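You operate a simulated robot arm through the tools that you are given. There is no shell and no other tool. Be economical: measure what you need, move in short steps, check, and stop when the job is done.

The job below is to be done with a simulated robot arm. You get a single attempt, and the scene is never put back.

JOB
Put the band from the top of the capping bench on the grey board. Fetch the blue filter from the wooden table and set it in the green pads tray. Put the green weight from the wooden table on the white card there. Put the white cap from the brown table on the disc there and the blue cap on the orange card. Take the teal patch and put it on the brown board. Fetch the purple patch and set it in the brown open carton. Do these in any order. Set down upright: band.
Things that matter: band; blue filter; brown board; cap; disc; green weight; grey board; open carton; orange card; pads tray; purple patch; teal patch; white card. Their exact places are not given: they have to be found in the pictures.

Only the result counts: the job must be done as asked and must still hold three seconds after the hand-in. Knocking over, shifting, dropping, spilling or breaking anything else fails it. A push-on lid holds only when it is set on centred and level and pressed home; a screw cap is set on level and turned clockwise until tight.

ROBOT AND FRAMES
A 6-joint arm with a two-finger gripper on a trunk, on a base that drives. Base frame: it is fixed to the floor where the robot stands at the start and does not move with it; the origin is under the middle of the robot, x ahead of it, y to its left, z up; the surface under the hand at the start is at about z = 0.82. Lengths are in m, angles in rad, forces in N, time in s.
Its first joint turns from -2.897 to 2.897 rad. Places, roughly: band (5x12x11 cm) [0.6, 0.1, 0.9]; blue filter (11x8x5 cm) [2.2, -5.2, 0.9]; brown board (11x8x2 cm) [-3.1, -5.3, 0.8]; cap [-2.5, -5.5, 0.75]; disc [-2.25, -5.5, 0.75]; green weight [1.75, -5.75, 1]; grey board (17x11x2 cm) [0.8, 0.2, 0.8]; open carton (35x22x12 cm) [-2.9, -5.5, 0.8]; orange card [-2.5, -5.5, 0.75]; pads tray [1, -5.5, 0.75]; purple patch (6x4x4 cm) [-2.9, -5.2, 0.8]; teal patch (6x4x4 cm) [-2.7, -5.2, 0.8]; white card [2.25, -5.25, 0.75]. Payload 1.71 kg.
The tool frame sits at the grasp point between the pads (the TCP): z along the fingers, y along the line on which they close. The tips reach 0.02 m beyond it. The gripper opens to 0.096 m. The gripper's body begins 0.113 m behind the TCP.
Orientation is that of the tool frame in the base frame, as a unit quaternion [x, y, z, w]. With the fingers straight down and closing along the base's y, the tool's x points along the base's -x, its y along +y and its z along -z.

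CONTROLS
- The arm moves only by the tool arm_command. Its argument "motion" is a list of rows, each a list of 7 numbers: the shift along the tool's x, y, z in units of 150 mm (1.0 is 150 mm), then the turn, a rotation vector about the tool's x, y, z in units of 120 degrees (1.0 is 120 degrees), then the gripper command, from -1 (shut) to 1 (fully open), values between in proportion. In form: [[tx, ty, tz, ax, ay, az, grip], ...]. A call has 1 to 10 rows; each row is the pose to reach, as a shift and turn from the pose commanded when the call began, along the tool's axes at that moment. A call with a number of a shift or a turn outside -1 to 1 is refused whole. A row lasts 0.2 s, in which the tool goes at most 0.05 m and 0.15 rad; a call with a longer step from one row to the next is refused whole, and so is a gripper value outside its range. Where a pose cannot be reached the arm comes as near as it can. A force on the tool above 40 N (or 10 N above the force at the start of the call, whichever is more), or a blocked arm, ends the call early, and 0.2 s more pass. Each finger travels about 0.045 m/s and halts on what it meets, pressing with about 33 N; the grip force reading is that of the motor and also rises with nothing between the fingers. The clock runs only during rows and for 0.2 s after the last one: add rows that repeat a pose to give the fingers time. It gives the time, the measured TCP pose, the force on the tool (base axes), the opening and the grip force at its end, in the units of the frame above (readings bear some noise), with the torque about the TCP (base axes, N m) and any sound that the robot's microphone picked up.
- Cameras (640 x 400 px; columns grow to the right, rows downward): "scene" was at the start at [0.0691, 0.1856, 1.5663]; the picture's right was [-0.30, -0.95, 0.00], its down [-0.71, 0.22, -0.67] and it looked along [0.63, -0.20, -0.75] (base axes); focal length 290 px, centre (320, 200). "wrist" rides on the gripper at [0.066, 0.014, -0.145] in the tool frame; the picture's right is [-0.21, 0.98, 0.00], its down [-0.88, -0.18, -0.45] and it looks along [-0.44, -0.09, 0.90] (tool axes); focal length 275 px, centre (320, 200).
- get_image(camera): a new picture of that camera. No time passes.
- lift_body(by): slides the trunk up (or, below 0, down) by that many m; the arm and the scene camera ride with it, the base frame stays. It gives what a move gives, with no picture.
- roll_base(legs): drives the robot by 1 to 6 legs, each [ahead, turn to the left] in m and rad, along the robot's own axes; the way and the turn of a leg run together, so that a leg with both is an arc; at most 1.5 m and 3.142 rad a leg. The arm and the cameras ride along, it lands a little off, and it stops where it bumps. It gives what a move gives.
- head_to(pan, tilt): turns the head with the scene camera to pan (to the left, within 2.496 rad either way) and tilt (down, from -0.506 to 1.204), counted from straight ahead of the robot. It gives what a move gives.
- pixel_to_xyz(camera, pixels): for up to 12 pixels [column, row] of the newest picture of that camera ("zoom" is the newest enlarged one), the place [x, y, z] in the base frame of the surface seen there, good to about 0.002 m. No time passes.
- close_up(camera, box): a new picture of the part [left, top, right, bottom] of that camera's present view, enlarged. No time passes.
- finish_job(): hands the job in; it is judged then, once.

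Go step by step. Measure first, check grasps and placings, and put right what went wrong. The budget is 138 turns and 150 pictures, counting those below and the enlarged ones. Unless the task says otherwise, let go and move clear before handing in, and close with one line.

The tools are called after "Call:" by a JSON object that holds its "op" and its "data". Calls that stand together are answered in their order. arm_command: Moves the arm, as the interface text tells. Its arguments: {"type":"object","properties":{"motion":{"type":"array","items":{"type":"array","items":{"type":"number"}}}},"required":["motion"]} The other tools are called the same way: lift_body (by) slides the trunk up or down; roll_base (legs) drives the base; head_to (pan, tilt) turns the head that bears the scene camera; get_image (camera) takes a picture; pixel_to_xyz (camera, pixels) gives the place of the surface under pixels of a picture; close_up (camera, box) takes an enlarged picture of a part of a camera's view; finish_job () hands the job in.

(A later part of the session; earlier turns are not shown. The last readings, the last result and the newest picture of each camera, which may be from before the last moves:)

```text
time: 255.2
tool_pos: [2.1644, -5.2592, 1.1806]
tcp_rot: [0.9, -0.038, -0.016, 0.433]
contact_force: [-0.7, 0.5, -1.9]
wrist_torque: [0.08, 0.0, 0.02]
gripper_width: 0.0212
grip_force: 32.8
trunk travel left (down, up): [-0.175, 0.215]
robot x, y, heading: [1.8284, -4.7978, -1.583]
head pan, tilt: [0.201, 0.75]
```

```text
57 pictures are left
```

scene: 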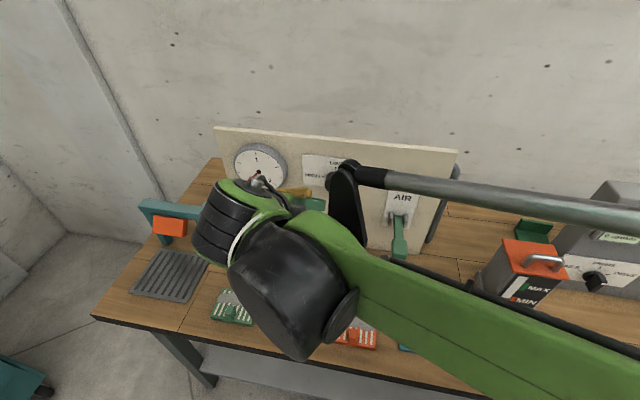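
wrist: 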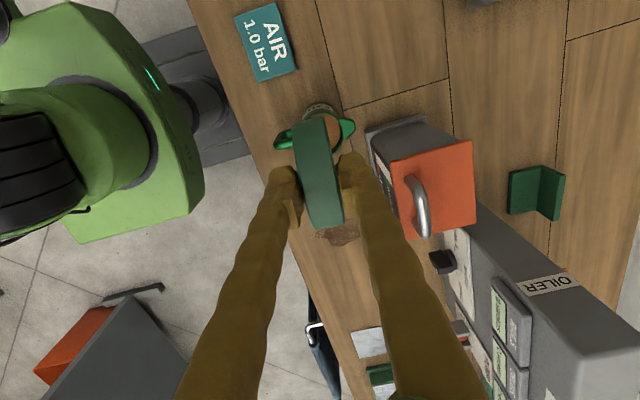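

The tilted pose works at 51°. I'll tilt about 11° more and bring the ring down to just above the card.

Call:
{"op": "arm_command", "data": {"motion": [[0, 0, 0, -0.045, 0, 0, -1], [0, 0, 0, -0.09, 0, 0, -1], [0.01, -0.15, 0.17, -0.09, 0, 0, -1], [0.02, -0.3, 0.35, -0.09, 0, 0, -1], [0.03, -0.45, 0.53, -0.09, 0, 0, -1], [0.04, -0.6, 0.71, -0.09, 0, 0, -1], [0.045, -0.74, 0.88, -0.09, 0, 0, -1], [0.045, -0.74, 0.88, -0.09, 0, 0, -1]]}}

Call:
{"op": "get_image", "data": {"camera": "wrist"}}

Call:
{"op": "get_image", "data": {"camera": "scene"}}

```text
time: 257.0
tool_pos: [2.1702, -5.2933, 1.0111]
tcp_rot: [0.856, -0.037, -0.019, 0.516]
contact_force: [0.4, -1.5, -2.2]
wrist_torque: [0.06, -0.01, -0.05]
gripper_width: 0.0208
grip_force: 32.9
trunk travel left (down, up): [-0.175, 0.215]
robot x, y, heading: [1.8254, -4.7992, -1.585]
head pan, tilt: [0.201, 0.75]
```

```text
56 pictures are left
```

wrist: 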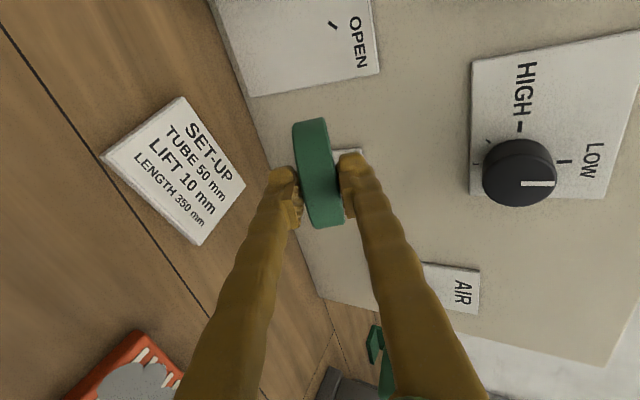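

```text
55 pictures are left
```

scene: 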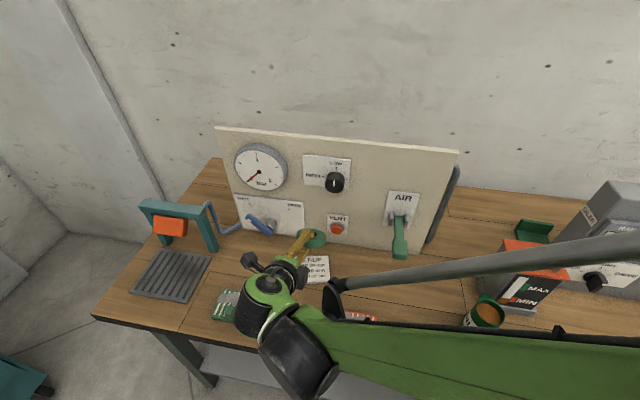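

Before lowering further, I check the forearm's clearance to the mug and filters by measuring points along it.

Call:
{"op": "pixel_to_xyz", "data": {"camera": "scene", "pixels": [[450, 330], [510, 345], [580, 350], [480, 275], [300, 370], [285, 330], [265, 285], [312, 392], [325, 300], [485, 305]]}}

Call:
{"op": "close_up", "data": {"camera": "scene", "box": [200, 200, 392, 320]}}

```text
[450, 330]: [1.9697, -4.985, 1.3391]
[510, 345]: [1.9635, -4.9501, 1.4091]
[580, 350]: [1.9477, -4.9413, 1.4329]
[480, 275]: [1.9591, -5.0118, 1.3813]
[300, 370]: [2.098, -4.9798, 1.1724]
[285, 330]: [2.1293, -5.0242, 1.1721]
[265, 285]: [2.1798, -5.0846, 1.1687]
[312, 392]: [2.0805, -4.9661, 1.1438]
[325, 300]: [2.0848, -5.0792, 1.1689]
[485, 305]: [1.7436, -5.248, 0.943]
```

```text
3.33 times, centred on (296, 260) of scene
```

zoom: 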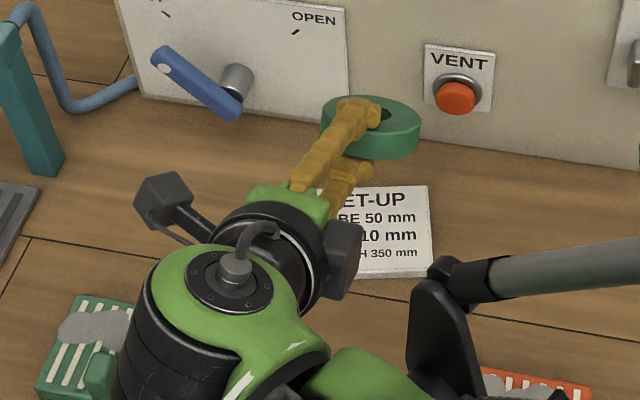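

The wrist top is at z 1.17 and the forearm is well above, so there is room. I'll lower the last 0.10 m slowly until the far edge touches.

Call:
{"op": "arm_command", "data": {"motion": [[-0.01, -0.14, 0.085, 0, 0, 0, -1], [-0.01, -0.29, 0.17, 0, 0, 0, -1], [-0.01, -0.4, 0.24, 0, 0, 0, -1], [-0.01, -0.48, 0.287, 0, 0, 0, -1], [-0.01, -0.53, 0.317, 0, 0, 0, -1], [-0.01, -0.56, 0.333, 0, 0, 0, -1], [-0.01, -0.575, 0.342, 0, 0, 0, -1]]}}

Call:
{"op": "close_up", "data": {"camera": "scene", "box": [200, 200, 392, 320]}}

Call:
{"op": "get_image", "data": {"camera": "wrist"}}

```text
time: 258.6
tool_pos: [2.168, -5.2963, 0.9122]
tcp_rot: [0.856, -0.037, -0.019, 0.516]
contact_force: [-0.1, 0.3, -2.1]
wrist_torque: [0.05, 0.0, -0.02]
gripper_width: 0.0208
grip_force: 33.2
trunk travel left (down, up): [-0.175, 0.215]
robot x, y, heading: [1.8269, -4.7983, -1.589]
head pan, tilt: [0.201, 0.75]
```

```text
3.33 times, centred on (296, 260) of scene
```

zoom: 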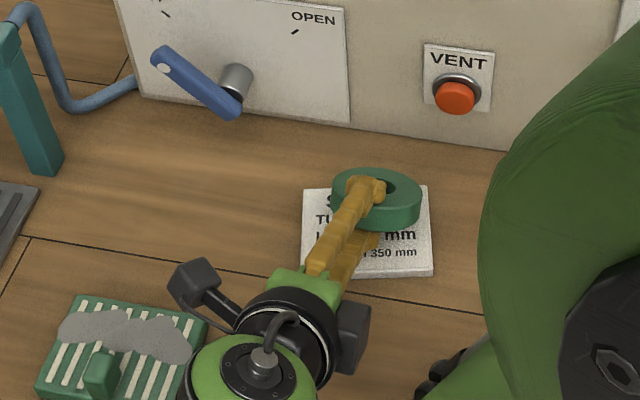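

```text
52 pictures are left
```

wrist: 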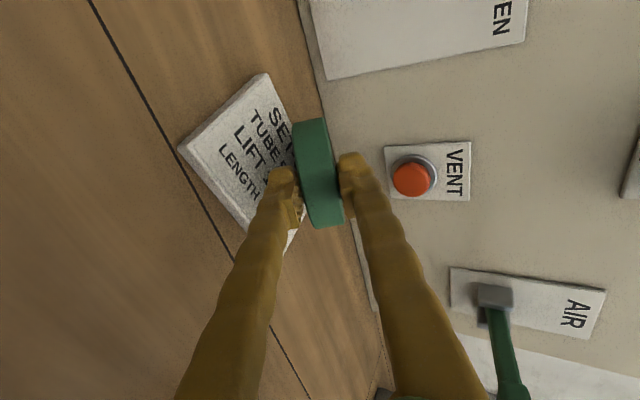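

The ring looks a few millimetres right of centre. I'll shift +x by 8 mm and lower until it touches.

Call:
{"op": "arm_command", "data": {"motion": [[0.053, 0.003, 0, 0, 0, 0, -1], [0.053, -0.018, 0.01, 0, 0, 0, -1], [0.053, -0.03, 0.018, 0, 0, 0, -1], [0.053, -0.042, 0.025, 0, 0, 0, -1], [0.053, -0.054, 0.032, 0, 0, 0, -1]]}}

```text
time: 259.8
tool_pos: [2.1761, -5.2982, 0.9022]
tcp_rot: [0.855, -0.037, -0.019, 0.516]
contact_force: [1.2, 2.5, 6.9]
wrist_torque: [-0.46, -0.08, 0.1]
gripper_width: 0.0209
grip_force: 32.7
trunk travel left (down, up): [-0.175, 0.215]
robot x, y, heading: [1.8304, -4.7942, -1.584]
head pan, tilt: [0.201, 0.75]
```

Contact reads 6.9 N. I'll open a few millimetres and slide the fingers straight back out.

Call:
{"op": "arm_command", "data": {"motion": [[0, 0, 0, 0, 0, 0, -0.5], [0, 0, 0, 0, 0, 0, -0.4], [0, 0, 0, 0, 0, 0, -0.4], [0, 0, -0.1, 0, 0, 0, -0.4], [0, 0, -0.35, 0, 0, 0, -0.4], [0, 0, -0.65, 0, 0, 0, -0.4]]}}

Call:
{"op": "close_up", "data": {"camera": "scene", "box": [200, 200, 392, 320]}}

```text
time: 261.2
tool_pos: [2.1837, -5.2107, 0.9497]
tcp_rot: [0.856, -0.037, -0.019, 0.516]
contact_force: [0.4, 0.7, 0.1]
wrist_torque: [-0.01, 0.01, -0.03]
gripper_width: 0.0288
grip_force: 0.2
trunk travel left (down, up): [-0.175, 0.215]
robot x, y, heading: [1.8279, -4.7929, -1.586]
head pan, tilt: [0.201, 0.75]
```

```text
3.33 times, centred on (296, 260) of scene
```

zoom: 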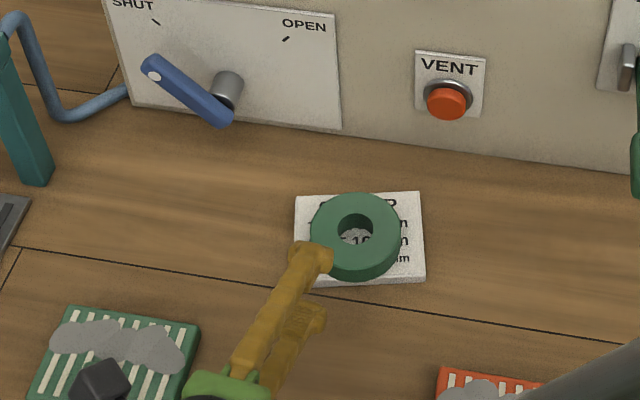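

The ring lies flat and centred on the card. I'll lift clear, stand the tool upright again and look toward the brown table.

Call:
{"op": "arm_command", "data": {"motion": [[0, 0.1, -0.2, 0, 0, 0, -0.4], [0, 0.35, -0.3, 0, 0, 0, -0.4], [0, 0.6, -0.4, 0.06, 0, 0, -0.4], [0, 0.85, -0.4, 0.12, 0, 0, -0.4], [0, 1.0, -0.4, 0.18, 0, 0, -0.4], [0, 1.0, -0.4, 0.24, 0, 0, -0.4], [0, 1.0, -0.4, 0.3, 0, 0, -0.4], [0, 1.0, -0.4, 0.36, 0, 0, -0.4], [0, 1.0, -0.4, 0.42, 0, 0, -0.4], [0, 1.0, -0.4, 0.48, 0, 0, -0.4]]}}

Call:
{"op": "arm_command", "data": {"motion": [[0, -0.15, -0.15, 0.025, 0, 0, 0], [0, -0.3, -0.3, 0.025, 0, 0, 0], [0, -0.4, -0.5, 0.025, 0, 0, 0]]}}

Call:
{"op": "roll_base", "data": {"legs": [[-0.3, 0]]}}

Call:
{"op": "head_to", "data": {"pan": -1.4, "tilt": 0.3}}

Call:
{"op": "get_image", "data": {"camera": "scene"}}

```text
time: 263.4
tool_pos: [2.1801, -5.229, 1.1092]
tcp_rot: [0.998, -0.041, 0.002, 0.039]
contact_force: [0.1, -0.3, 0.5]
wrist_torque: [-0.01, 0.01, -0.02]
gripper_width: 0.0289
grip_force: 0.0
trunk travel left (down, up): [-0.175, 0.215]
robot x, y, heading: [1.8265, -4.7959, -1.582]
head pan, tilt: [0.201, 0.75]
```

```text
time: 264.2
tool_pos: [2.185, -5.1657, 1.1808]
tcp_rot: [0.999, -0.042, 0.001, 0.014]
contact_force: [-0.5, 0.8, -0.2]
wrist_torque: [0.0, 0.02, -0.01]
gripper_width: 0.0478
grip_force: 0.0
trunk travel left (down, up): [-0.175, 0.215]
robot x, y, heading: [1.8293, -4.7986, -1.585]
head pan, tilt: [0.201, 0.75]
```

```text
time: 266.8
tool_pos: [2.1895, -4.8608, 1.1794]
tcp_rot: [0.999, -0.04, 0.002, 0.015]
contact_force: [-0.1, -0.4, -0.1]
wrist_torque: [0.05, 0.0, -0.02]
gripper_width: 0.0479
grip_force: 0.1
trunk travel left (down, up): [-0.175, 0.215]
robot x, y, heading: [1.8315, -4.4931, -1.582]
head pan, tilt: [0.201, 0.75]
```

```text
time: 268.4
tool_pos: [2.1885, -4.8445, 1.185]
tcp_rot: [0.999, -0.04, 0.003, 0.021]
contact_force: [0.2, -0.3, 0.6]
wrist_torque: [0.03, -0.01, -0.01]
gripper_width: 0.0477
grip_force: 0.0
trunk travel left (down, up): [-0.175, 0.215]
robot x, y, heading: [1.8314, -4.486, -1.584]
head pan, tilt: [-1.4, 0.3]
```

```text
50 pictures are left
```

scene: 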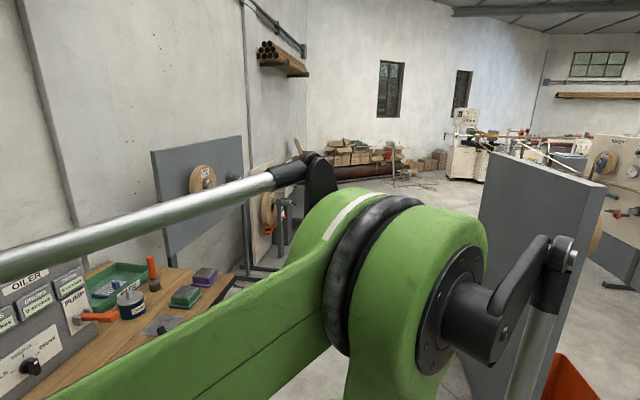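

The passage toward -x looks open between the left stands and the right grey panel. I'll measure its edges.

Call:
{"op": "pixel_to_xyz", "data": {"camera": "scene", "pixels": [[490, 155], [603, 185], [485, 300], [237, 140], [270, 265], [282, 245], [390, 175], [350, 178], [575, 380], [300, 165], [450, 200], [205, 200]]}}

Call:
{"op": "arm_command", "data": {"motion": [[-0.25, 0, 0, 0, 0, 0, 0], [-0.5, 0, 0, 0, 0, 0, 0], [-0.75, 0, 0, 0, 0, 0, 0], [-1.0, 0, 0, 0, 0, 0, 0]]}}

Call:
{"op": "arm_command", "data": {"motion": [[-0.25, 0, 0, 0, 0, 0, 0], [-0.5, 0, 0, 0, 0, 0, 0], [-0.75, 0, 0, 0, 0, 0, 0], [-1.0, 0, 0, 0, 0, 0, 0]]}}

```text
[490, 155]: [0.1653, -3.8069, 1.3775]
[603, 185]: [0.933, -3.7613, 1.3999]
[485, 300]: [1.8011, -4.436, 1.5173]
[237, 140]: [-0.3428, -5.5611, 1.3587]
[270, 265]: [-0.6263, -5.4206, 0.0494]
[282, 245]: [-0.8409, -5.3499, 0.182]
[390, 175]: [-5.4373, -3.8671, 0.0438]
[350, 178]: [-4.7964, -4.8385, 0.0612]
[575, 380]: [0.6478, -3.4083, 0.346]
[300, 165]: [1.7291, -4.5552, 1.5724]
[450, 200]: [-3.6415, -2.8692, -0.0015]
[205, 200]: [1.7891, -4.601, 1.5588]
```

```text
time: 269.4
tool_pos: [2.0383, -4.8344, 1.1846]
tcp_rot: [0.999, -0.039, 0.003, 0.022]
contact_force: [-0.6, 0.2, -0.2]
wrist_torque: [-0.05, 0.02, 0.0]
gripper_width: 0.0484
grip_force: 0.0
trunk travel left (down, up): [-0.175, 0.215]
robot x, y, heading: [1.8303, -4.4931, -1.583]
head pan, tilt: [-1.4, 0.3]
```

```text
time: 270.4
tool_pos: [1.8902, -4.8186, 1.184]
tcp_rot: [0.999, -0.04, 0.002, 0.022]
contact_force: [-0.2, 0.6, -0.3]
wrist_torque: [0.01, -0.03, 0.02]
gripper_width: 0.0479
grip_force: 0.1
trunk travel left (down, up): [-0.175, 0.215]
robot x, y, heading: [1.8325, -4.49, -1.582]
head pan, tilt: [-1.4, 0.3]
```

The right panel spans x 0.17–0.93 at y≈-3.8, so I can drive along y≈-4.5. I'll go to about x=-2.4 and face the brown table.

Call:
{"op": "roll_base", "data": {"legs": [[0, -1.56], [1.5, 0], [1.5, 0], [1.2, 0], [0, 1.57]]}}

Call:
{"op": "head_to", "data": {"pan": 0.0, "tilt": 0.6}}

Call:
{"op": "get_image", "data": {"camera": "scene"}}

```text
time: 310.0
tool_pos: [-2.2926, -4.8489, 1.1828]
tcp_rot: [1.0, -0.019, 0.002, 0.021]
contact_force: [-1.0, -0.7, -0.5]
wrist_torque: [-0.01, -0.01, -0.03]
gripper_width: 0.0484
grip_force: 0.0
trunk travel left (down, up): [-0.175, 0.215]
robot x, y, heading: [-2.3712, -4.522, -1.54]
head pan, tilt: [-1.4, 0.3]
```

```text
time: 311.5
tool_pos: [-2.2922, -4.8286, 1.1881]
tcp_rot: [0.999, -0.018, 0.004, 0.03]
contact_force: [-1.0, -1.9, 0.2]
wrist_torque: [0.13, 0.0, 0.0]
gripper_width: 0.0481
grip_force: 0.0
trunk travel left (down, up): [-0.175, 0.215]
robot x, y, heading: [-2.3719, -4.5261, -1.544]
head pan, tilt: [0.0, 0.6]
```

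```text
49 pictures are left
```

scene: 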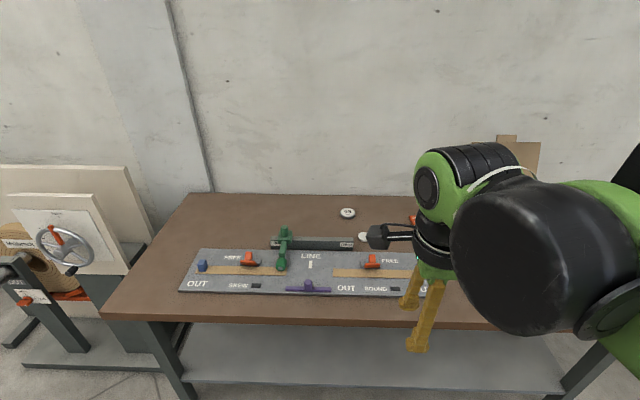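

The brown table shows a board with small parts and a disc at (347,213). I'll enlarge it and measure key points.

Call:
{"op": "close_up", "data": {"camera": "scene", "box": [170, 190, 442, 310]}}

Call:
{"op": "pixel_to_xyz", "data": {"camera": "scene", "pixels": [[347, 213], [203, 265], [283, 232], [249, 258], [371, 260], [240, 271], [307, 288], [120, 318], [190, 290], [365, 240], [255, 285], [395, 289]]}}

```text
2.35 times, centred on (306, 250) of scene
```

zoom: 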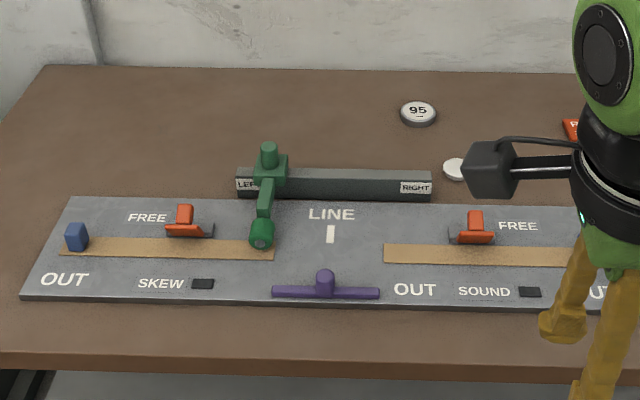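

```text
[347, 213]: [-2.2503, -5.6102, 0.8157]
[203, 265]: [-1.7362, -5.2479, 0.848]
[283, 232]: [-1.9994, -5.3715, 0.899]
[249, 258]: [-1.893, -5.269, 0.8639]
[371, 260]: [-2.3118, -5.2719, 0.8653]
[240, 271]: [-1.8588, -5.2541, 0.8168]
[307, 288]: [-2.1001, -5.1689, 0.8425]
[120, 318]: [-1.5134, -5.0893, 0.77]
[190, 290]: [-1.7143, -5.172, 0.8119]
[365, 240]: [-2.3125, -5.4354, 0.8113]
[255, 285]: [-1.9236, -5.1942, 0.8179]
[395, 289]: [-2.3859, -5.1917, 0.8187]
```

Part of the table is behind the arm. I'll swing the tool left and look to the right.

Call:
{"op": "arm_command", "data": {"motion": [[0.25, 0, 0, 0.015, 0, 0, 0], [0.5, 0, 0, 0.028, 0, 0, 0], [0.75, 0, 0, 0.028, 0, 0, 0], [1.0, 0, 0, 0.028, 0, 0, 0]]}}

Call:
{"op": "arm_command", "data": {"motion": [[0.25, 0, 0, 0, 0, 0, 0], [0.5, 0, 0, 0, 0, 0, 0], [0.75, 0, 0, 0, 0, 0, 0], [1.0, 0, 0, 0, 0, 0, 0]]}}

Call:
{"op": "head_to", "data": {"pan": -0.35, "tilt": 0.5}}

Call:
{"op": "get_image", "data": {"camera": "scene"}}

```text
time: 312.5
tool_pos: [-2.1415, -4.8362, 1.1889]
tcp_rot: [1.0, -0.019, 0.006, 0.0]
contact_force: [0.3, -0.5, -0.6]
wrist_torque: [0.05, 0.01, -0.04]
gripper_width: 0.048
grip_force: 0.0
trunk travel left (down, up): [-0.175, 0.215]
robot x, y, heading: [-2.3674, -4.5274, -1.54]
head pan, tilt: [0.0, 0.6]
```

```text
time: 313.5
tool_pos: [-1.9934, -4.8415, 1.1919]
tcp_rot: [1.0, -0.019, 0.005, -0.001]
contact_force: [-0.8, 1.1, 0.0]
wrist_torque: [-0.17, -0.08, 0.0]
gripper_width: 0.048
grip_force: 0.0
trunk travel left (down, up): [-0.175, 0.215]
robot x, y, heading: [-2.3683, -4.5233, -1.539]
head pan, tilt: [0.0, 0.6]
```

```text
time: 314.4
tool_pos: [-1.9959, -4.8437, 1.1902]
tcp_rot: [1.0, -0.018, 0.005, -0.002]
contact_force: [-0.9, -0.2, 0.7]
wrist_torque: [0.03, 0.0, 0.01]
gripper_width: 0.0483
grip_force: 0.1
trunk travel left (down, up): [-0.175, 0.215]
robot x, y, heading: [-2.3712, -4.5258, -1.537]
head pan, tilt: [-0.351, 0.499]
```

```text
47 pictures are left
```

scene: 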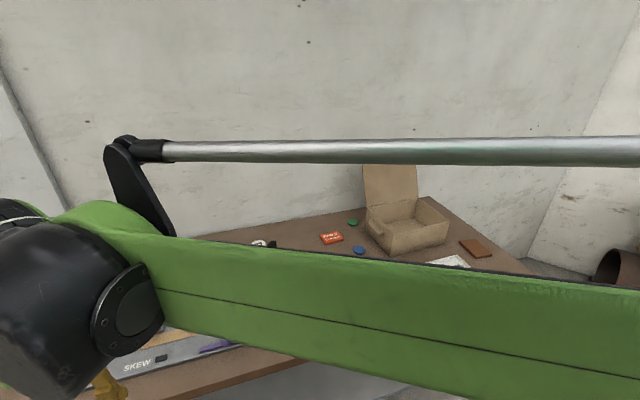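

I see the orange card (331,237), blue cap (358,250), green cap (352,222), carton (405,225) and brown board (475,248). I'll shift the base to x≈-2.9 for a clear view and for the patches.

Call:
{"op": "roll_base", "data": {"legs": [[0, -1.6], [0.55, 0], [0, 1.57]]}}

Call:
{"op": "arm_command", "data": {"motion": [[-0.25, 0, 0, 0, 0, 0, 0], [-0.5, 0, 0, 0, 0, 0, 0], [-0.75, 0, 0, 0, 0, 0, 0], [-1.0, 0, 0, 0, 0, 0, 0]]}}

Call:
{"op": "head_to", "data": {"pan": 0.25, "tilt": 0.65}}

Call:
{"op": "get_image", "data": {"camera": "scene"}}

Call:
{"op": "get_image", "data": {"camera": "wrist"}}

```text
time: 330.4
tool_pos: [-2.5705, -4.8541, 1.1927]
tcp_rot: [0.999, -0.045, 0.005, -0.001]
contact_force: [-0.5, -0.3, 0.4]
wrist_torque: [0.02, -0.04, -0.01]
gripper_width: 0.048
grip_force: 0.1
trunk travel left (down, up): [-0.175, 0.215]
robot x, y, heading: [-2.9283, -4.5191, -1.592]
head pan, tilt: [-0.351, 0.499]
```

```text
time: 331.4
tool_pos: [-2.7185, -4.8241, 1.1951]
tcp_rot: [0.999, -0.045, 0.005, 0.007]
contact_force: [0.5, 0.0, 0.0]
wrist_torque: [-0.02, 0.02, 0.02]
gripper_width: 0.0478
grip_force: 0.1
trunk travel left (down, up): [-0.175, 0.215]
robot x, y, heading: [-2.9328, -4.5181, -1.593]
head pan, tilt: [-0.351, 0.499]
```

```text
time: 332.4
tool_pos: [-2.7194, -4.8256, 1.1951]
tcp_rot: [0.999, -0.045, 0.005, 0.006]
contact_force: [-0.4, -0.4, -0.6]
wrist_torque: [0.02, 0.02, 0.02]
gripper_width: 0.0481
grip_force: 0.0
trunk travel left (down, up): [-0.175, 0.215]
robot x, y, heading: [-2.9337, -4.5149, -1.596]
head pan, tilt: [0.25, 0.649]
```

```text
46 pictures are left
```

scene: 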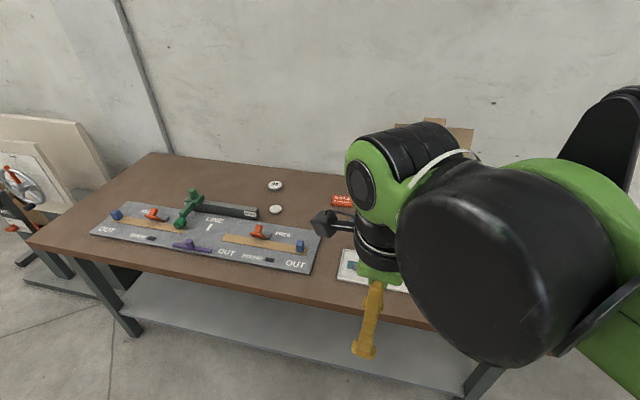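

```text
45 pictures are left
```

wrist: 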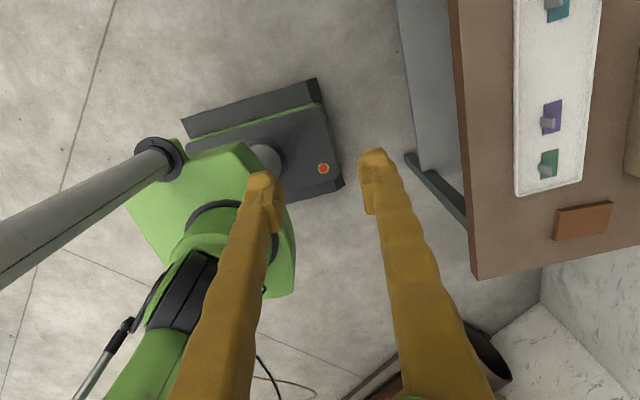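

The wrist view shows the teal, purple and green patches on a white strip near (550,100), and the brown board at (583,222). I'll roll up and turn the tool for a view from above.

Call:
{"op": "roll_base", "data": {"legs": [[0.24, 0]]}}

Call:
{"op": "arm_command", "data": {"motion": [[0, 0, 0, 0, 0, -0.07, 0.2], [0, 0, 0, 0, 0, -0.14, 0.2], [0, 0, 0, 0, 0, -0.21, 0.2], [0, 0, 0, 0, 0, -0.28, 0.2], [0, 0, 0, 0, 0, -0.35, 0.2], [0, 0, 0, 0, 0, -0.42, 0.2], [0, 0, 0, 0, 0, -0.49, 0.2], [0, 0, 0, 0, 0, -0.56, 0.2], [0, 0, 0, 0, 0, -0.63, 0.2], [0, 0, 0, 0, 0, -0.7, 0.2]]}}

Call:
{"op": "arm_command", "data": {"motion": [[0, 0.2, 0, 0, 0, -0.04, 0.2], [0, 0, 0, 0, 0, -0.08, 0.2], [0, 0, 0, 0, 0, -0.08, 0.2]]}}

Call:
{"op": "get_image", "data": {"camera": "wrist"}}

```text
time: 334.7
tool_pos: [-2.7269, -5.0642, 1.1944]
tcp_rot: [0.999, -0.048, 0.005, 0.006]
contact_force: [-0.2, 0.5, -0.1]
wrist_torque: [-0.11, 0.06, 0.01]
gripper_width: 0.0478
grip_force: 0.0
trunk travel left (down, up): [-0.175, 0.215]
robot x, y, heading: [-2.9344, -4.7576, -1.602]
head pan, tilt: [0.25, 0.649]
```

```text
time: 336.9
tool_pos: [-2.7266, -5.0494, 1.1977]
tcp_rot: [0.774, 0.633, -0.005, 0.013]
contact_force: [-0.8, 1.3, 0.3]
wrist_torque: [0.01, -0.02, 0.02]
gripper_width: 0.0579
grip_force: 0.0
trunk travel left (down, up): [-0.175, 0.215]
robot x, y, heading: [-2.9355, -4.7584, -1.597]
head pan, tilt: [0.25, 0.649]
```

```text
time: 337.7
tool_pos: [-2.727, -5.052, 1.1993]
tcp_rot: [0.718, 0.695, -0.005, 0.013]
contact_force: [-0.1, -0.3, 0.3]
wrist_torque: [-0.03, 0.01, -0.01]
gripper_width: 0.0577
grip_force: 0.0
trunk travel left (down, up): [-0.175, 0.215]
robot x, y, heading: [-2.9372, -4.7557, -1.595]
head pan, tilt: [0.25, 0.649]
```

```text
44 pictures are left
```

wrist: 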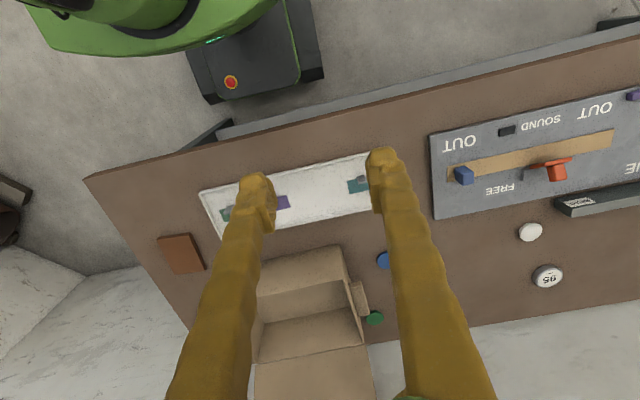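

This is a good overview: white cap (530,231), disc (547,276), blue cap (382,260), carton, brown board (180,253) and patches. I'll measure them.

Call:
{"op": "pixel_to_xyz", "data": {"camera": "wrist", "pixels": [[530, 231], [547, 274], [381, 260], [160, 240], [190, 235], [203, 268], [172, 273], [285, 203], [357, 183], [300, 340], [300, 275], [340, 295]]}}

Call:
{"op": "close_up", "data": {"camera": "wrist", "box": [150, 130, 420, 300]}}

```text
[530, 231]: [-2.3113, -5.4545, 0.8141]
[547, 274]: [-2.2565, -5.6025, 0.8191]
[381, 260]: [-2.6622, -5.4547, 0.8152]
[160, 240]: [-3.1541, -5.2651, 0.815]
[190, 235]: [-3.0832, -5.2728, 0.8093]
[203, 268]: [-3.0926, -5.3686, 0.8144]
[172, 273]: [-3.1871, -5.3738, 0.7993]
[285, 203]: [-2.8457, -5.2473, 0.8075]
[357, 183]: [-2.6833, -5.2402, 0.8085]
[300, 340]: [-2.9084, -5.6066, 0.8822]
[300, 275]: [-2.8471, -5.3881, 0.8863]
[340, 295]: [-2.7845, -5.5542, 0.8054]
```

```text
2.35 times, centred on (285, 215) of wrist
```

zoom: 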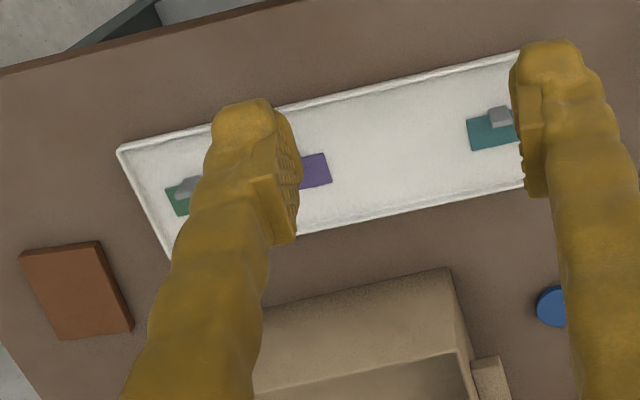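

The teal patch with a grey knob is near (-2.68,-5.24). I'll come down over it for a close look.

Call:
{"op": "arm_command", "data": {"motion": [[-0.25, 0.08, 0.05, 0, 0, 0, 0.2], [-0.5, 0.16, 0.15, 0, 0, 0, 0.2], [-0.75, 0.24, 0.3, 0, 0, 0, 0.2], [-0.95, 0.3, 0.5, 0, 0, 0, 0.2], [-0.95, 0.3, 0.8, 0, 0, 0, 0.2], [-0.95, 0.3, 1.0, 0, 0, 0, 0.2], [-0.95, 0.3, 1.0, 0, 0, 0, 0.2]]}}

Call:
{"op": "close_up", "data": {"camera": "wrist", "box": [200, 60, 440, 210]}}

Call:
{"op": "pixel_to_xyz", "data": {"camera": "zoom", "pixels": [[320, 200], [300, 150], [340, 250]]}}

```text
time: 339.3
tool_pos: [-2.6845, -5.1962, 1.053]
tcp_rot: [0.719, 0.695, -0.006, 0.013]
contact_force: [0.2, -0.1, 0.3]
wrist_torque: [-0.02, 0.0, -0.01]
gripper_width: 0.0576
grip_force: 0.1
trunk travel left (down, up): [-0.175, 0.215]
robot x, y, heading: [-2.9319, -4.7577, -1.604]
head pan, tilt: [0.25, 0.649]
```

```text
2.67 times, centred on (320, 135) of wrist
```

zoom: 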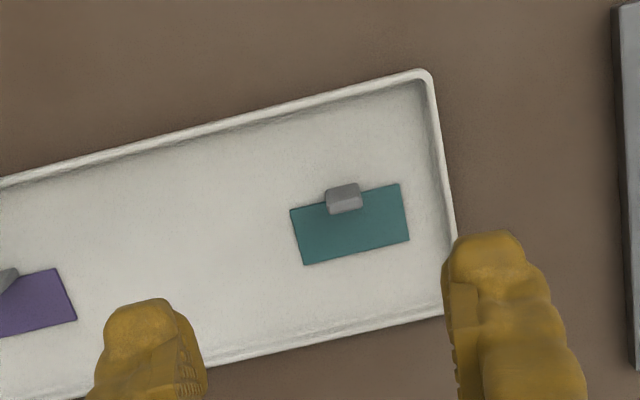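

```text
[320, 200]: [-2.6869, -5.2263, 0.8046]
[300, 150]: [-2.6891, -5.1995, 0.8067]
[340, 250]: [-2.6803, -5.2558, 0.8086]
```

Call:
{"op": "pixel_to_xyz", "data": {"camera": "zoom", "pixels": [[344, 192], [332, 208], [358, 205], [345, 211], [292, 212], [398, 187], [408, 238], [306, 263], [350, 235], [8, 278], [55, 270], [75, 318]]}}

```text
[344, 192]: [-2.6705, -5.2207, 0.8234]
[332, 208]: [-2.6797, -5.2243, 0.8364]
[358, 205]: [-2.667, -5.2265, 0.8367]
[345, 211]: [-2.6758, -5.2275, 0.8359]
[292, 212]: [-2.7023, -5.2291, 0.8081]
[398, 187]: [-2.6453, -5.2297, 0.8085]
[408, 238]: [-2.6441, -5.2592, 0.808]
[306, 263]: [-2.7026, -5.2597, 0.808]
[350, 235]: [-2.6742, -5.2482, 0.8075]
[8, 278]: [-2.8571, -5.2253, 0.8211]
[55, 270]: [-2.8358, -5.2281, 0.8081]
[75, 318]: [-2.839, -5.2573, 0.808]
```

The knob is at (-2.674,-5.226), z 0.808–0.837. I'll level the tool, descend most of the way and verify.

Call:
{"op": "arm_command", "data": {"motion": [[-0.1, 0.04, 0.15, 0, 0.013, 0, 0], [-0.197, 0.077, 0.35, 0, 0.013, 0, -0.2], [-0.197, 0.077, 0.6, 0, 0.013, 0, -0.2], [-0.197, 0.077, 0.85, 0, 0.013, 0, -0.2], [-0.197, 0.077, 1.0, 0, 0.013, 0, -0.2], [-0.197, 0.077, 1.0, 0, 0.013, 0, -0.2]]}}

Call:
{"op": "get_image", "data": {"camera": "wrist"}}

Call:
{"op": "pixel_to_xyz", "data": {"camera": "wrist", "pixels": [[320, 150], [325, 130], [320, 170]]}}

```text
time: 340.7
tool_pos: [-2.675, -5.2309, 0.9015]
tcp_rot: [0.719, 0.695, 0.005, 0.003]
contact_force: [0.0, -0.1, -0.4]
wrist_torque: [0.03, 0.03, -0.05]
gripper_width: 0.0383
grip_force: 0.0
trunk travel left (down, up): [-0.175, 0.215]
robot x, y, heading: [-2.9335, -4.7528, -1.598]
head pan, tilt: [0.25, 0.649]
```

```text
41 pictures are left
```

wrist: 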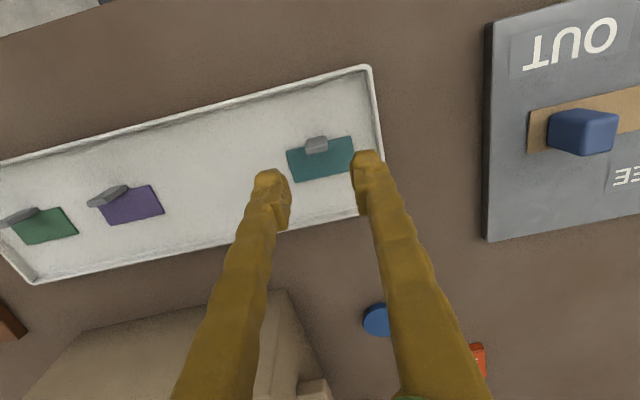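

```text
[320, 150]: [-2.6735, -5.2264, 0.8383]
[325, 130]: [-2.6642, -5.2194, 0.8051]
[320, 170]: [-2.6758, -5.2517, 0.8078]
```

Aligned. I'll go down to z≈0.832 and grip the knob.

Call:
{"op": "arm_command", "data": {"motion": [[0.027, 0, 0.2, 0, 0, 0, -0.3], [0.027, 0, 0.38, 0, 0, 0, -0.3], [0.027, 0, 0.46, 0, 0, 0, -0.3], [0.027, 0, 0.46, 0, 0, 0, -1], [0.027, 0, 0.46, 0, 0, 0, -1], [0.027, 0, 0.46, 0, 0, 0, -1], [0.027, 0, 0.46, 0, 0, 0, -1]]}}

Call:
{"op": "arm_command", "data": {"motion": [[0, 0, -0.05, 0, 0, 0, -1], [0, 0, -0.15, 0, 0, 0, -1], [0, 0, -0.35, 0, 0, 0, -1], [0, 0, -0.6, 0, 0, 0, -1], [0, 0, -0.8, 0, 0, 0, -1], [0, 0, -1.0, 0, 0, 0, -1]]}}

Call:
{"op": "get_image", "data": {"camera": "wrist"}}

```text
time: 342.3
tool_pos: [-2.6745, -5.2268, 0.8331]
tcp_rot: [0.719, 0.695, 0.004, 0.003]
contact_force: [0.8, -0.4, 0.0]
wrist_torque: [0.02, 0.0, 0.01]
gripper_width: 0.0146
grip_force: 32.9
trunk travel left (down, up): [-0.175, 0.215]
robot x, y, heading: [-2.9332, -4.7533, -1.6]
head pan, tilt: [0.25, 0.649]
```

```text
time: 343.7
tool_pos: [-2.6741, -5.2264, 0.985]
tcp_rot: [0.719, 0.695, 0.004, 0.003]
contact_force: [0.8, 0.0, -0.6]
wrist_torque: [0.02, 0.03, 0.02]
gripper_width: 0.0141
grip_force: 32.7
trunk travel left (down, up): [-0.175, 0.215]
robot x, y, heading: [-2.9392, -4.7564, -1.596]
head pan, tilt: [0.25, 0.649]
```

```text
40 pictures are left
```

wrist: 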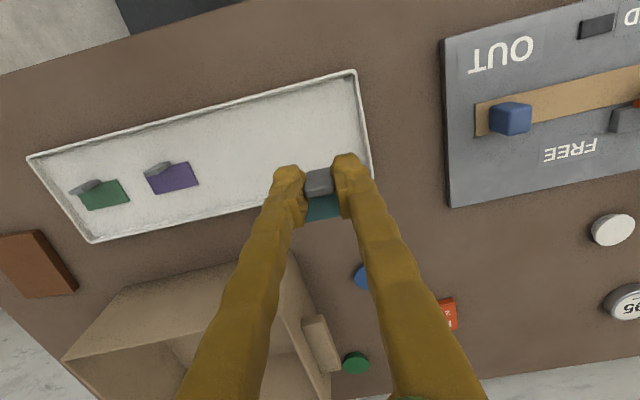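

The teal patch is held. I'll measure the brown board and carton in this view.

Call:
{"op": "pixel_to_xyz", "data": {"camera": "wrist", "pixels": [[4, 240], [32, 233], [70, 280], [22, 292], [38, 262], [125, 290], [290, 258], [68, 357], [180, 165], [160, 180], [155, 170]]}}

Call:
{"op": "arm_command", "data": {"motion": [[0, -0.25, -0.05, 0, 0, 0, -1], [0, -0.5, -0.05, 0, 0, 0, -1], [0, -0.75, -0.05, 0, 0, 0, -1], [0, -1.0, -0.05, 0, 0, 0, -1]]}}

Call:
{"op": "arm_command", "data": {"motion": [[0, -0.25, 0, 0, 0, 0, -1], [0, -0.5, 0, 0, 0, 0, -1], [0, -0.75, 0, 0, 0, 0, -1], [0, -1.0, 0, 0, 0, 0, -1]]}}

Call:
{"op": "get_image", "data": {"camera": "wrist"}}

```text
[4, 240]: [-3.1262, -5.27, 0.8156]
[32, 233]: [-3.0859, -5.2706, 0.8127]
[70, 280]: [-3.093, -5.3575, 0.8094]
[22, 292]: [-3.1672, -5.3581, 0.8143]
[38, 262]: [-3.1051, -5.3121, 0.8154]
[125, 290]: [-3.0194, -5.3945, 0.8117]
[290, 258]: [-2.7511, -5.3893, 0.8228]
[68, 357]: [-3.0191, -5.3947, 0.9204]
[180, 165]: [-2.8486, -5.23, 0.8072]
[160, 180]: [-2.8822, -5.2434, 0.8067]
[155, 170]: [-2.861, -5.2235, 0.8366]
```

```text
time: 344.7
tool_pos: [-2.8257, -5.2215, 0.9908]
tcp_rot: [0.719, 0.695, 0.004, 0.003]
contact_force: [-0.1, -0.8, 0.0]
wrist_torque: [0.03, 0.06, 0.0]
gripper_width: 0.0144
grip_force: 33.6
trunk travel left (down, up): [-0.175, 0.215]
robot x, y, heading: [-2.9367, -4.7542, -1.596]
head pan, tilt: [0.25, 0.649]
```

```text
time: 345.7
tool_pos: [-2.974, -5.2161, 0.9887]
tcp_rot: [0.719, 0.695, 0.003, 0.003]
contact_force: [0.0, -0.1, 0.0]
wrist_torque: [-0.01, 0.01, 0.01]
gripper_width: 0.0143
grip_force: 33.1
trunk travel left (down, up): [-0.175, 0.215]
robot x, y, heading: [-2.9368, -4.7529, -1.596]
head pan, tilt: [0.25, 0.649]
```

```text
39 pictures are left
```

wrist: 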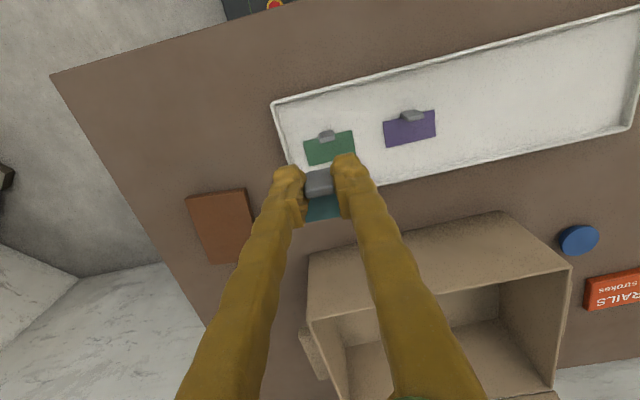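

I'll take the brown board's corners at (188,197), (246,190) and (211,264) from here.

Call:
{"op": "pixel_to_xyz", "data": {"camera": "wrist", "pixels": [[190, 200], [243, 192], [212, 262], [236, 258], [250, 235], [222, 226], [605, 280], [578, 239], [412, 120], [388, 126], [433, 115], [412, 113]]}}

```text
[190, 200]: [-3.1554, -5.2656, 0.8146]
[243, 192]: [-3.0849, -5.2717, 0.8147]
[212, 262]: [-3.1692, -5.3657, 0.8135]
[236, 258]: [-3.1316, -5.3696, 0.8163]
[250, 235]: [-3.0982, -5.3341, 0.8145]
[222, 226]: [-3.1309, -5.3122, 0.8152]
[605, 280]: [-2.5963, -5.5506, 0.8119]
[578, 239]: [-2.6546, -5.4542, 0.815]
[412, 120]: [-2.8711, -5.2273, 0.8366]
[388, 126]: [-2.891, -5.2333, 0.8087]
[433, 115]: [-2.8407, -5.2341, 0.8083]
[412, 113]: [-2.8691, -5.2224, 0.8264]
```

The board centre is about (-3.126,-5.319), top z 0.8145. I'll move the patch over it and lower.

Call:
{"op": "arm_command", "data": {"motion": [[-0.1, -0.25, 0, 0, 0, 0, -1], [-0.25, -0.5, 0, 0, 0, 0, -1], [-0.4, -0.75, 0, 0, 0, 0, -1], [-0.602, -1.0, 0, 0, 0, 0, -1], [-0.602, -1.0, 0.3, 0, 0, 0, -1], [-0.602, -1.0, 0.6, 0, 0, 0, -1], [-0.602, -1.0, 0.8, 0, 0, 0, -1], [-0.602, -1.0, 0.9, 0, 0, 0, -1], [-0.602, -1.0, 0.9, 0, 0, 0, -1]]}}

Call:
{"op": "get_image", "data": {"camera": "wrist"}}

```text
time: 347.7
tool_pos: [-3.1249, -5.3015, 0.8531]
tcp_rot: [0.718, 0.696, 0.003, 0.003]
contact_force: [-0.1, -0.7, -0.1]
wrist_torque: [0.01, 0.01, 0.03]
gripper_width: 0.0145
grip_force: 32.8
trunk travel left (down, up): [-0.175, 0.215]
robot x, y, heading: [-2.9366, -4.7551, -1.599]
head pan, tilt: [0.25, 0.649]
```

```text
38 pictures are left
```

wrist: 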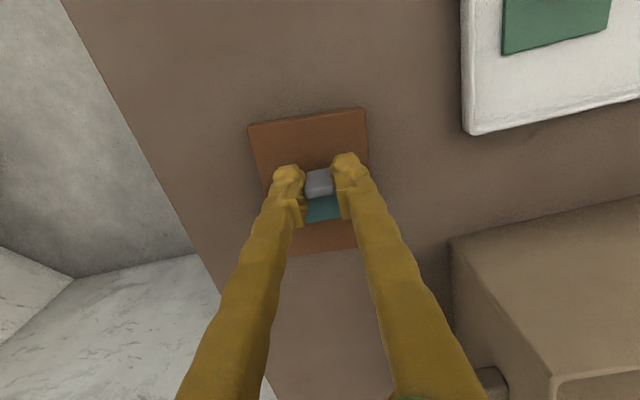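

It is centred on the brown board. I'll lower the last centimetre until it touches, release and rise.

Call:
{"op": "arm_command", "data": {"motion": [[0, 0, 0.025, 0, 0, 0, -1], [0, 0, 0.05, 0, 0, 0, -1], [0, 0, 0.06, 0, 0, 0, -1], [0, 0, 0.06, 0, 0, 0, -0.5], [0, 0, 0.06, 0, 0, 0, -0.3], [0, 0, 0.06, 0, 0, 0, -0.3], [0, 0, -0.1, 0, 0, 0, -0.3], [0, 0, -0.4, 0, 0, 0, -0.3], [0, 0, -0.7, 0, 0, 0, -0.3], [0, 0, -0.9, 0, 0, 0, -0.3]]}}

Call:
{"op": "get_image", "data": {"camera": "wrist"}}

```text
time: 349.9
tool_pos: [-3.1264, -5.3008, 0.9892]
tcp_rot: [0.718, 0.696, 0.003, 0.003]
contact_force: [-1.2, -0.3, -0.4]
wrist_torque: [0.0, 0.02, -0.01]
gripper_width: 0.0334
grip_force: 0.1
trunk travel left (down, up): [-0.175, 0.215]
robot x, y, heading: [-2.9374, -4.7548, -1.6]
head pan, tilt: [0.25, 0.649]
```

```text
37 pictures are left
```

wrist: 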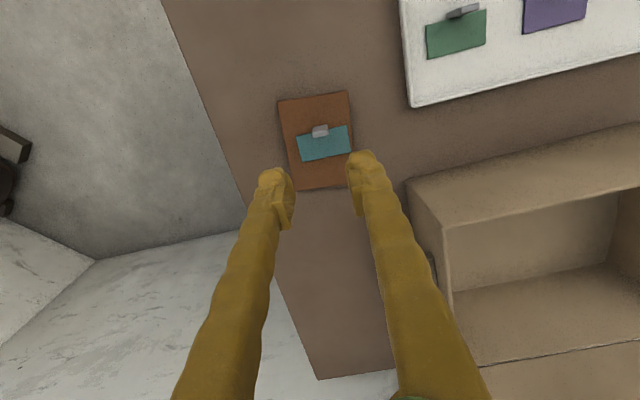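

The teal patch sits on the brown board. Now I move over the purple patch's knob near (-2.870,-5.226).

Call:
{"op": "arm_command", "data": {"motion": [[0.25, 0, 0, 0, 0, 0, -0.2], [0.5, 0.1, 0, 0, 0, 0, -0.2], [0.51, 0.35, 0, 0, 0, 0, -0.2], [0.52, 0.6, 0, 0, 0, 0, -0.2], [0.53, 0.85, 0, 0, 0, 0, -0.2], [0.53, 1.0, 0, 0, 0, 0, -0.2]]}}

Call:
{"op": "arm_command", "data": {"motion": [[0.01, 0.25, 0, 0, 0, 0, -0.2], [0.02, 0.5, 0, 0, 0, 0, -0.2], [0.03, 0.7, 0.1, 0, 0, 0, -0.2], [0.03, 0.7, 0.35, 0, 0, 0, -0.2], [0.03, 0.7, 0.55, 0, 0, 0, -0.2], [0.03, 0.7, 0.55, 0, 0, 0, -0.2]]}}

Call:
{"op": "get_image", "data": {"camera": "wrist"}}

Call:
{"op": "pixel_to_xyz", "data": {"camera": "wrist", "pixels": [[320, 150], [310, 150], [330, 150], [320, 170]]}}

```text
time: 351.3
tool_pos: [-2.9731, -5.2268, 0.9886]
tcp_rot: [0.719, 0.695, 0.003, 0.003]
contact_force: [0.1, -0.1, 0.1]
wrist_torque: [0.03, -0.01, -0.01]
gripper_width: 0.0385
grip_force: 0.0
trunk travel left (down, up): [-0.175, 0.215]
robot x, y, heading: [-2.9374, -4.7558, -1.597]
head pan, tilt: [0.25, 0.649]
```

```text
time: 352.7
tool_pos: [-2.8674, -5.2258, 0.9068]
tcp_rot: [0.719, 0.695, 0.004, 0.003]
contact_force: [0.1, -0.6, -0.9]
wrist_torque: [0.04, -0.01, -0.02]
gripper_width: 0.0387
grip_force: 0.0
trunk travel left (down, up): [-0.175, 0.215]
robot x, y, heading: [-2.9341, -4.7566, -1.602]
head pan, tilt: [0.25, 0.649]
```

```text
36 pictures are left
```

wrist: 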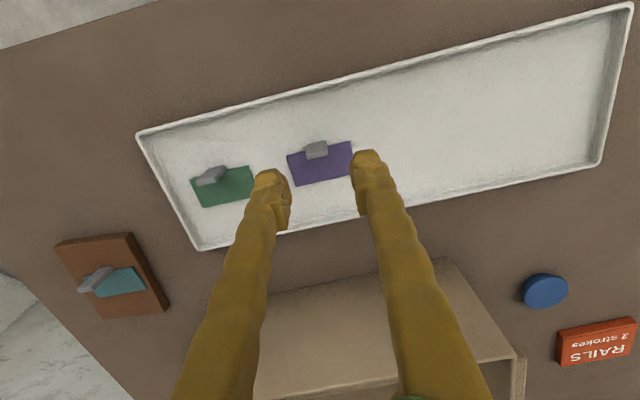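

```text
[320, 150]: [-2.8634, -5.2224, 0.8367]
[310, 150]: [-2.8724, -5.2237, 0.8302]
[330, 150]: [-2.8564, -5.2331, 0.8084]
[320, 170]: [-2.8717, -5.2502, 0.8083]
```

The knob lies between the fingers just as with the teal one. I'll lower, grip and lift.

Call:
{"op": "arm_command", "data": {"motion": [[0.01, -0.005, 0.2, 0, 0, 0, -0.3], [0.01, -0.005, 0.4, 0, 0, 0, -0.3], [0.01, -0.005, 0.49, 0, 0, 0, -0.3], [0.01, -0.005, 0.49, 0, 0, 0, -1], [0.01, -0.005, 0.49, 0, 0, 0, -1], [0.01, -0.005, 0.49, 0, 0, 0, -1], [0.01, -0.005, 0.49, 0, 0, 0, -1]]}}

Call:
{"op": "arm_command", "data": {"motion": [[0, 0, -0.05, 0, 0, 0, -1], [0, 0, -0.15, 0, 0, 0, -1], [0, 0, -0.35, 0, 0, 0, -1], [0, 0, -0.6, 0, 0, 0, -1], [0, 0, -0.8, 0, 0, 0, -1], [0, 0, -1.0, 0, 0, 0, -1]]}}

Call:
{"op": "arm_command", "data": {"motion": [[0, 0, -0.2, 0, 0, 0, -1], [0, 0, -0.4, 0, 0, 0, -1], [0, 0, -0.6, 0, 0, 0, -1], [-0.1, 0, -0.7, 0, 0, 0, -1], [-0.3, 0, -0.7, 0, 0, 0, -1], [-0.55, 0, -0.7, 0, 0, 0, -1], [-0.8, 0, -0.7, 0, 0, 0, -1]]}}

Call:
{"op": "get_image", "data": {"camera": "wrist"}}

```text
time: 354.3
tool_pos: [-2.8675, -5.226, 0.8351]
tcp_rot: [0.719, 0.695, 0.004, 0.004]
contact_force: [0.0, 0.0, -0.8]
wrist_torque: [0.02, 0.02, 0.04]
gripper_width: 0.0144
grip_force: 33.0
trunk travel left (down, up): [-0.175, 0.215]
robot x, y, heading: [-2.9387, -4.7559, -1.597]
head pan, tilt: [0.25, 0.649]
```

```text
time: 355.7
tool_pos: [-2.8692, -5.2252, 0.9838]
tcp_rot: [0.719, 0.695, 0.004, 0.003]
contact_force: [1.0, -0.7, -0.2]
wrist_torque: [0.01, -0.01, 0.0]
gripper_width: 0.0145
grip_force: 33.1
trunk travel left (down, up): [-0.175, 0.215]
robot x, y, heading: [-2.9348, -4.7598, -1.599]
head pan, tilt: [0.25, 0.649]
```

```text
time: 357.3
tool_pos: [-2.8752, -5.3459, 1.0892]
tcp_rot: [0.719, 0.695, 0.003, 0.004]
contact_force: [-0.4, 0.9, -0.1]
wrist_torque: [-0.04, 0.01, 0.02]
gripper_width: 0.0143
grip_force: 33.1
trunk travel left (down, up): [-0.175, 0.215]
robot x, y, heading: [-2.9336, -4.7546, -1.598]
head pan, tilt: [0.25, 0.649]
```

```text
35 pictures are left
```

wrist: 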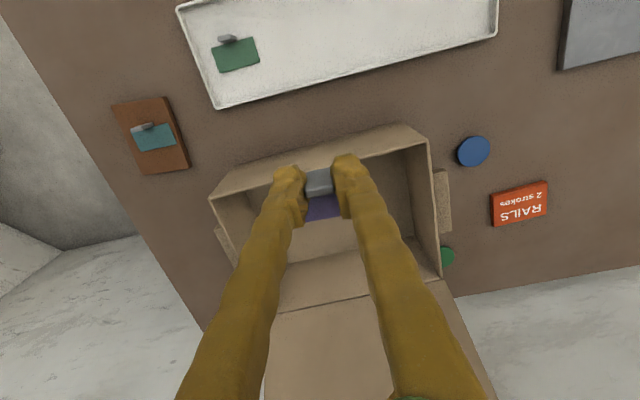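

The purple patch is held. I'll measure the carton's rim and floor here.

Call:
{"op": "pixel_to_xyz", "data": {"camera": "wrist", "pixels": [[213, 197], [425, 141], [438, 275], [280, 305], [320, 240], [300, 250], [400, 220], [330, 165], [270, 180], [320, 285], [474, 151], [518, 205]]}}

```text
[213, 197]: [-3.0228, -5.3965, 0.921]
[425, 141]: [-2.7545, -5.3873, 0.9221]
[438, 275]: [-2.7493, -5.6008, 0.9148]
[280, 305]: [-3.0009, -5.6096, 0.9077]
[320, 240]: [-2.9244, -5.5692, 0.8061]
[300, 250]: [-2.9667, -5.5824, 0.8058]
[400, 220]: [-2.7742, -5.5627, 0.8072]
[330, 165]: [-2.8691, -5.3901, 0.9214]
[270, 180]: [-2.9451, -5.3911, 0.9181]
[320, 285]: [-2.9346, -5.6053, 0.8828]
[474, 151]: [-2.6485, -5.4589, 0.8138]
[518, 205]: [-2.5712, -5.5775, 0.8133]
```

The carton floor is 0.806, rim 0.921, centre about (-2.886,-5.50). I'll move over the middle and lower the patch inside.

Call:
{"op": "arm_command", "data": {"motion": [[-0.25, -0.01, 0, 0, 0, 0, -1], [-0.5, -0.02, 0, 0, 0, 0, -1], [-0.75, -0.03, 0, 0, 0, 0, -1], [-0.93, -0.042, 0, 0, 0, 0, -1], [-0.93, -0.042, 0.25, 0, 0, 0, -1], [-0.93, -0.042, 0.5, 0, 0, 0, -1], [-0.93, -0.042, 0.75, 0, 0, 0, -1], [-0.93, -0.042, 0.75, 0, 0, 0, -1]]}}

Call:
{"op": "get_image", "data": {"camera": "wrist"}}

```text
time: 359.1
tool_pos: [-2.8849, -5.4827, 0.9767]
tcp_rot: [0.718, 0.696, 0.004, 0.003]
contact_force: [1.3, -0.8, 0.4]
wrist_torque: [-0.03, -0.02, -0.01]
gripper_width: 0.0146
grip_force: 32.8
trunk travel left (down, up): [-0.175, 0.215]
robot x, y, heading: [-2.9392, -4.7579, -1.596]
head pan, tilt: [0.25, 0.649]
```

```text
34 pictures are left
```

wrist: 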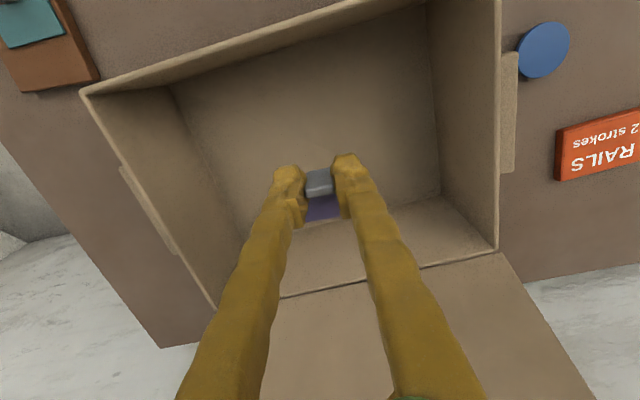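

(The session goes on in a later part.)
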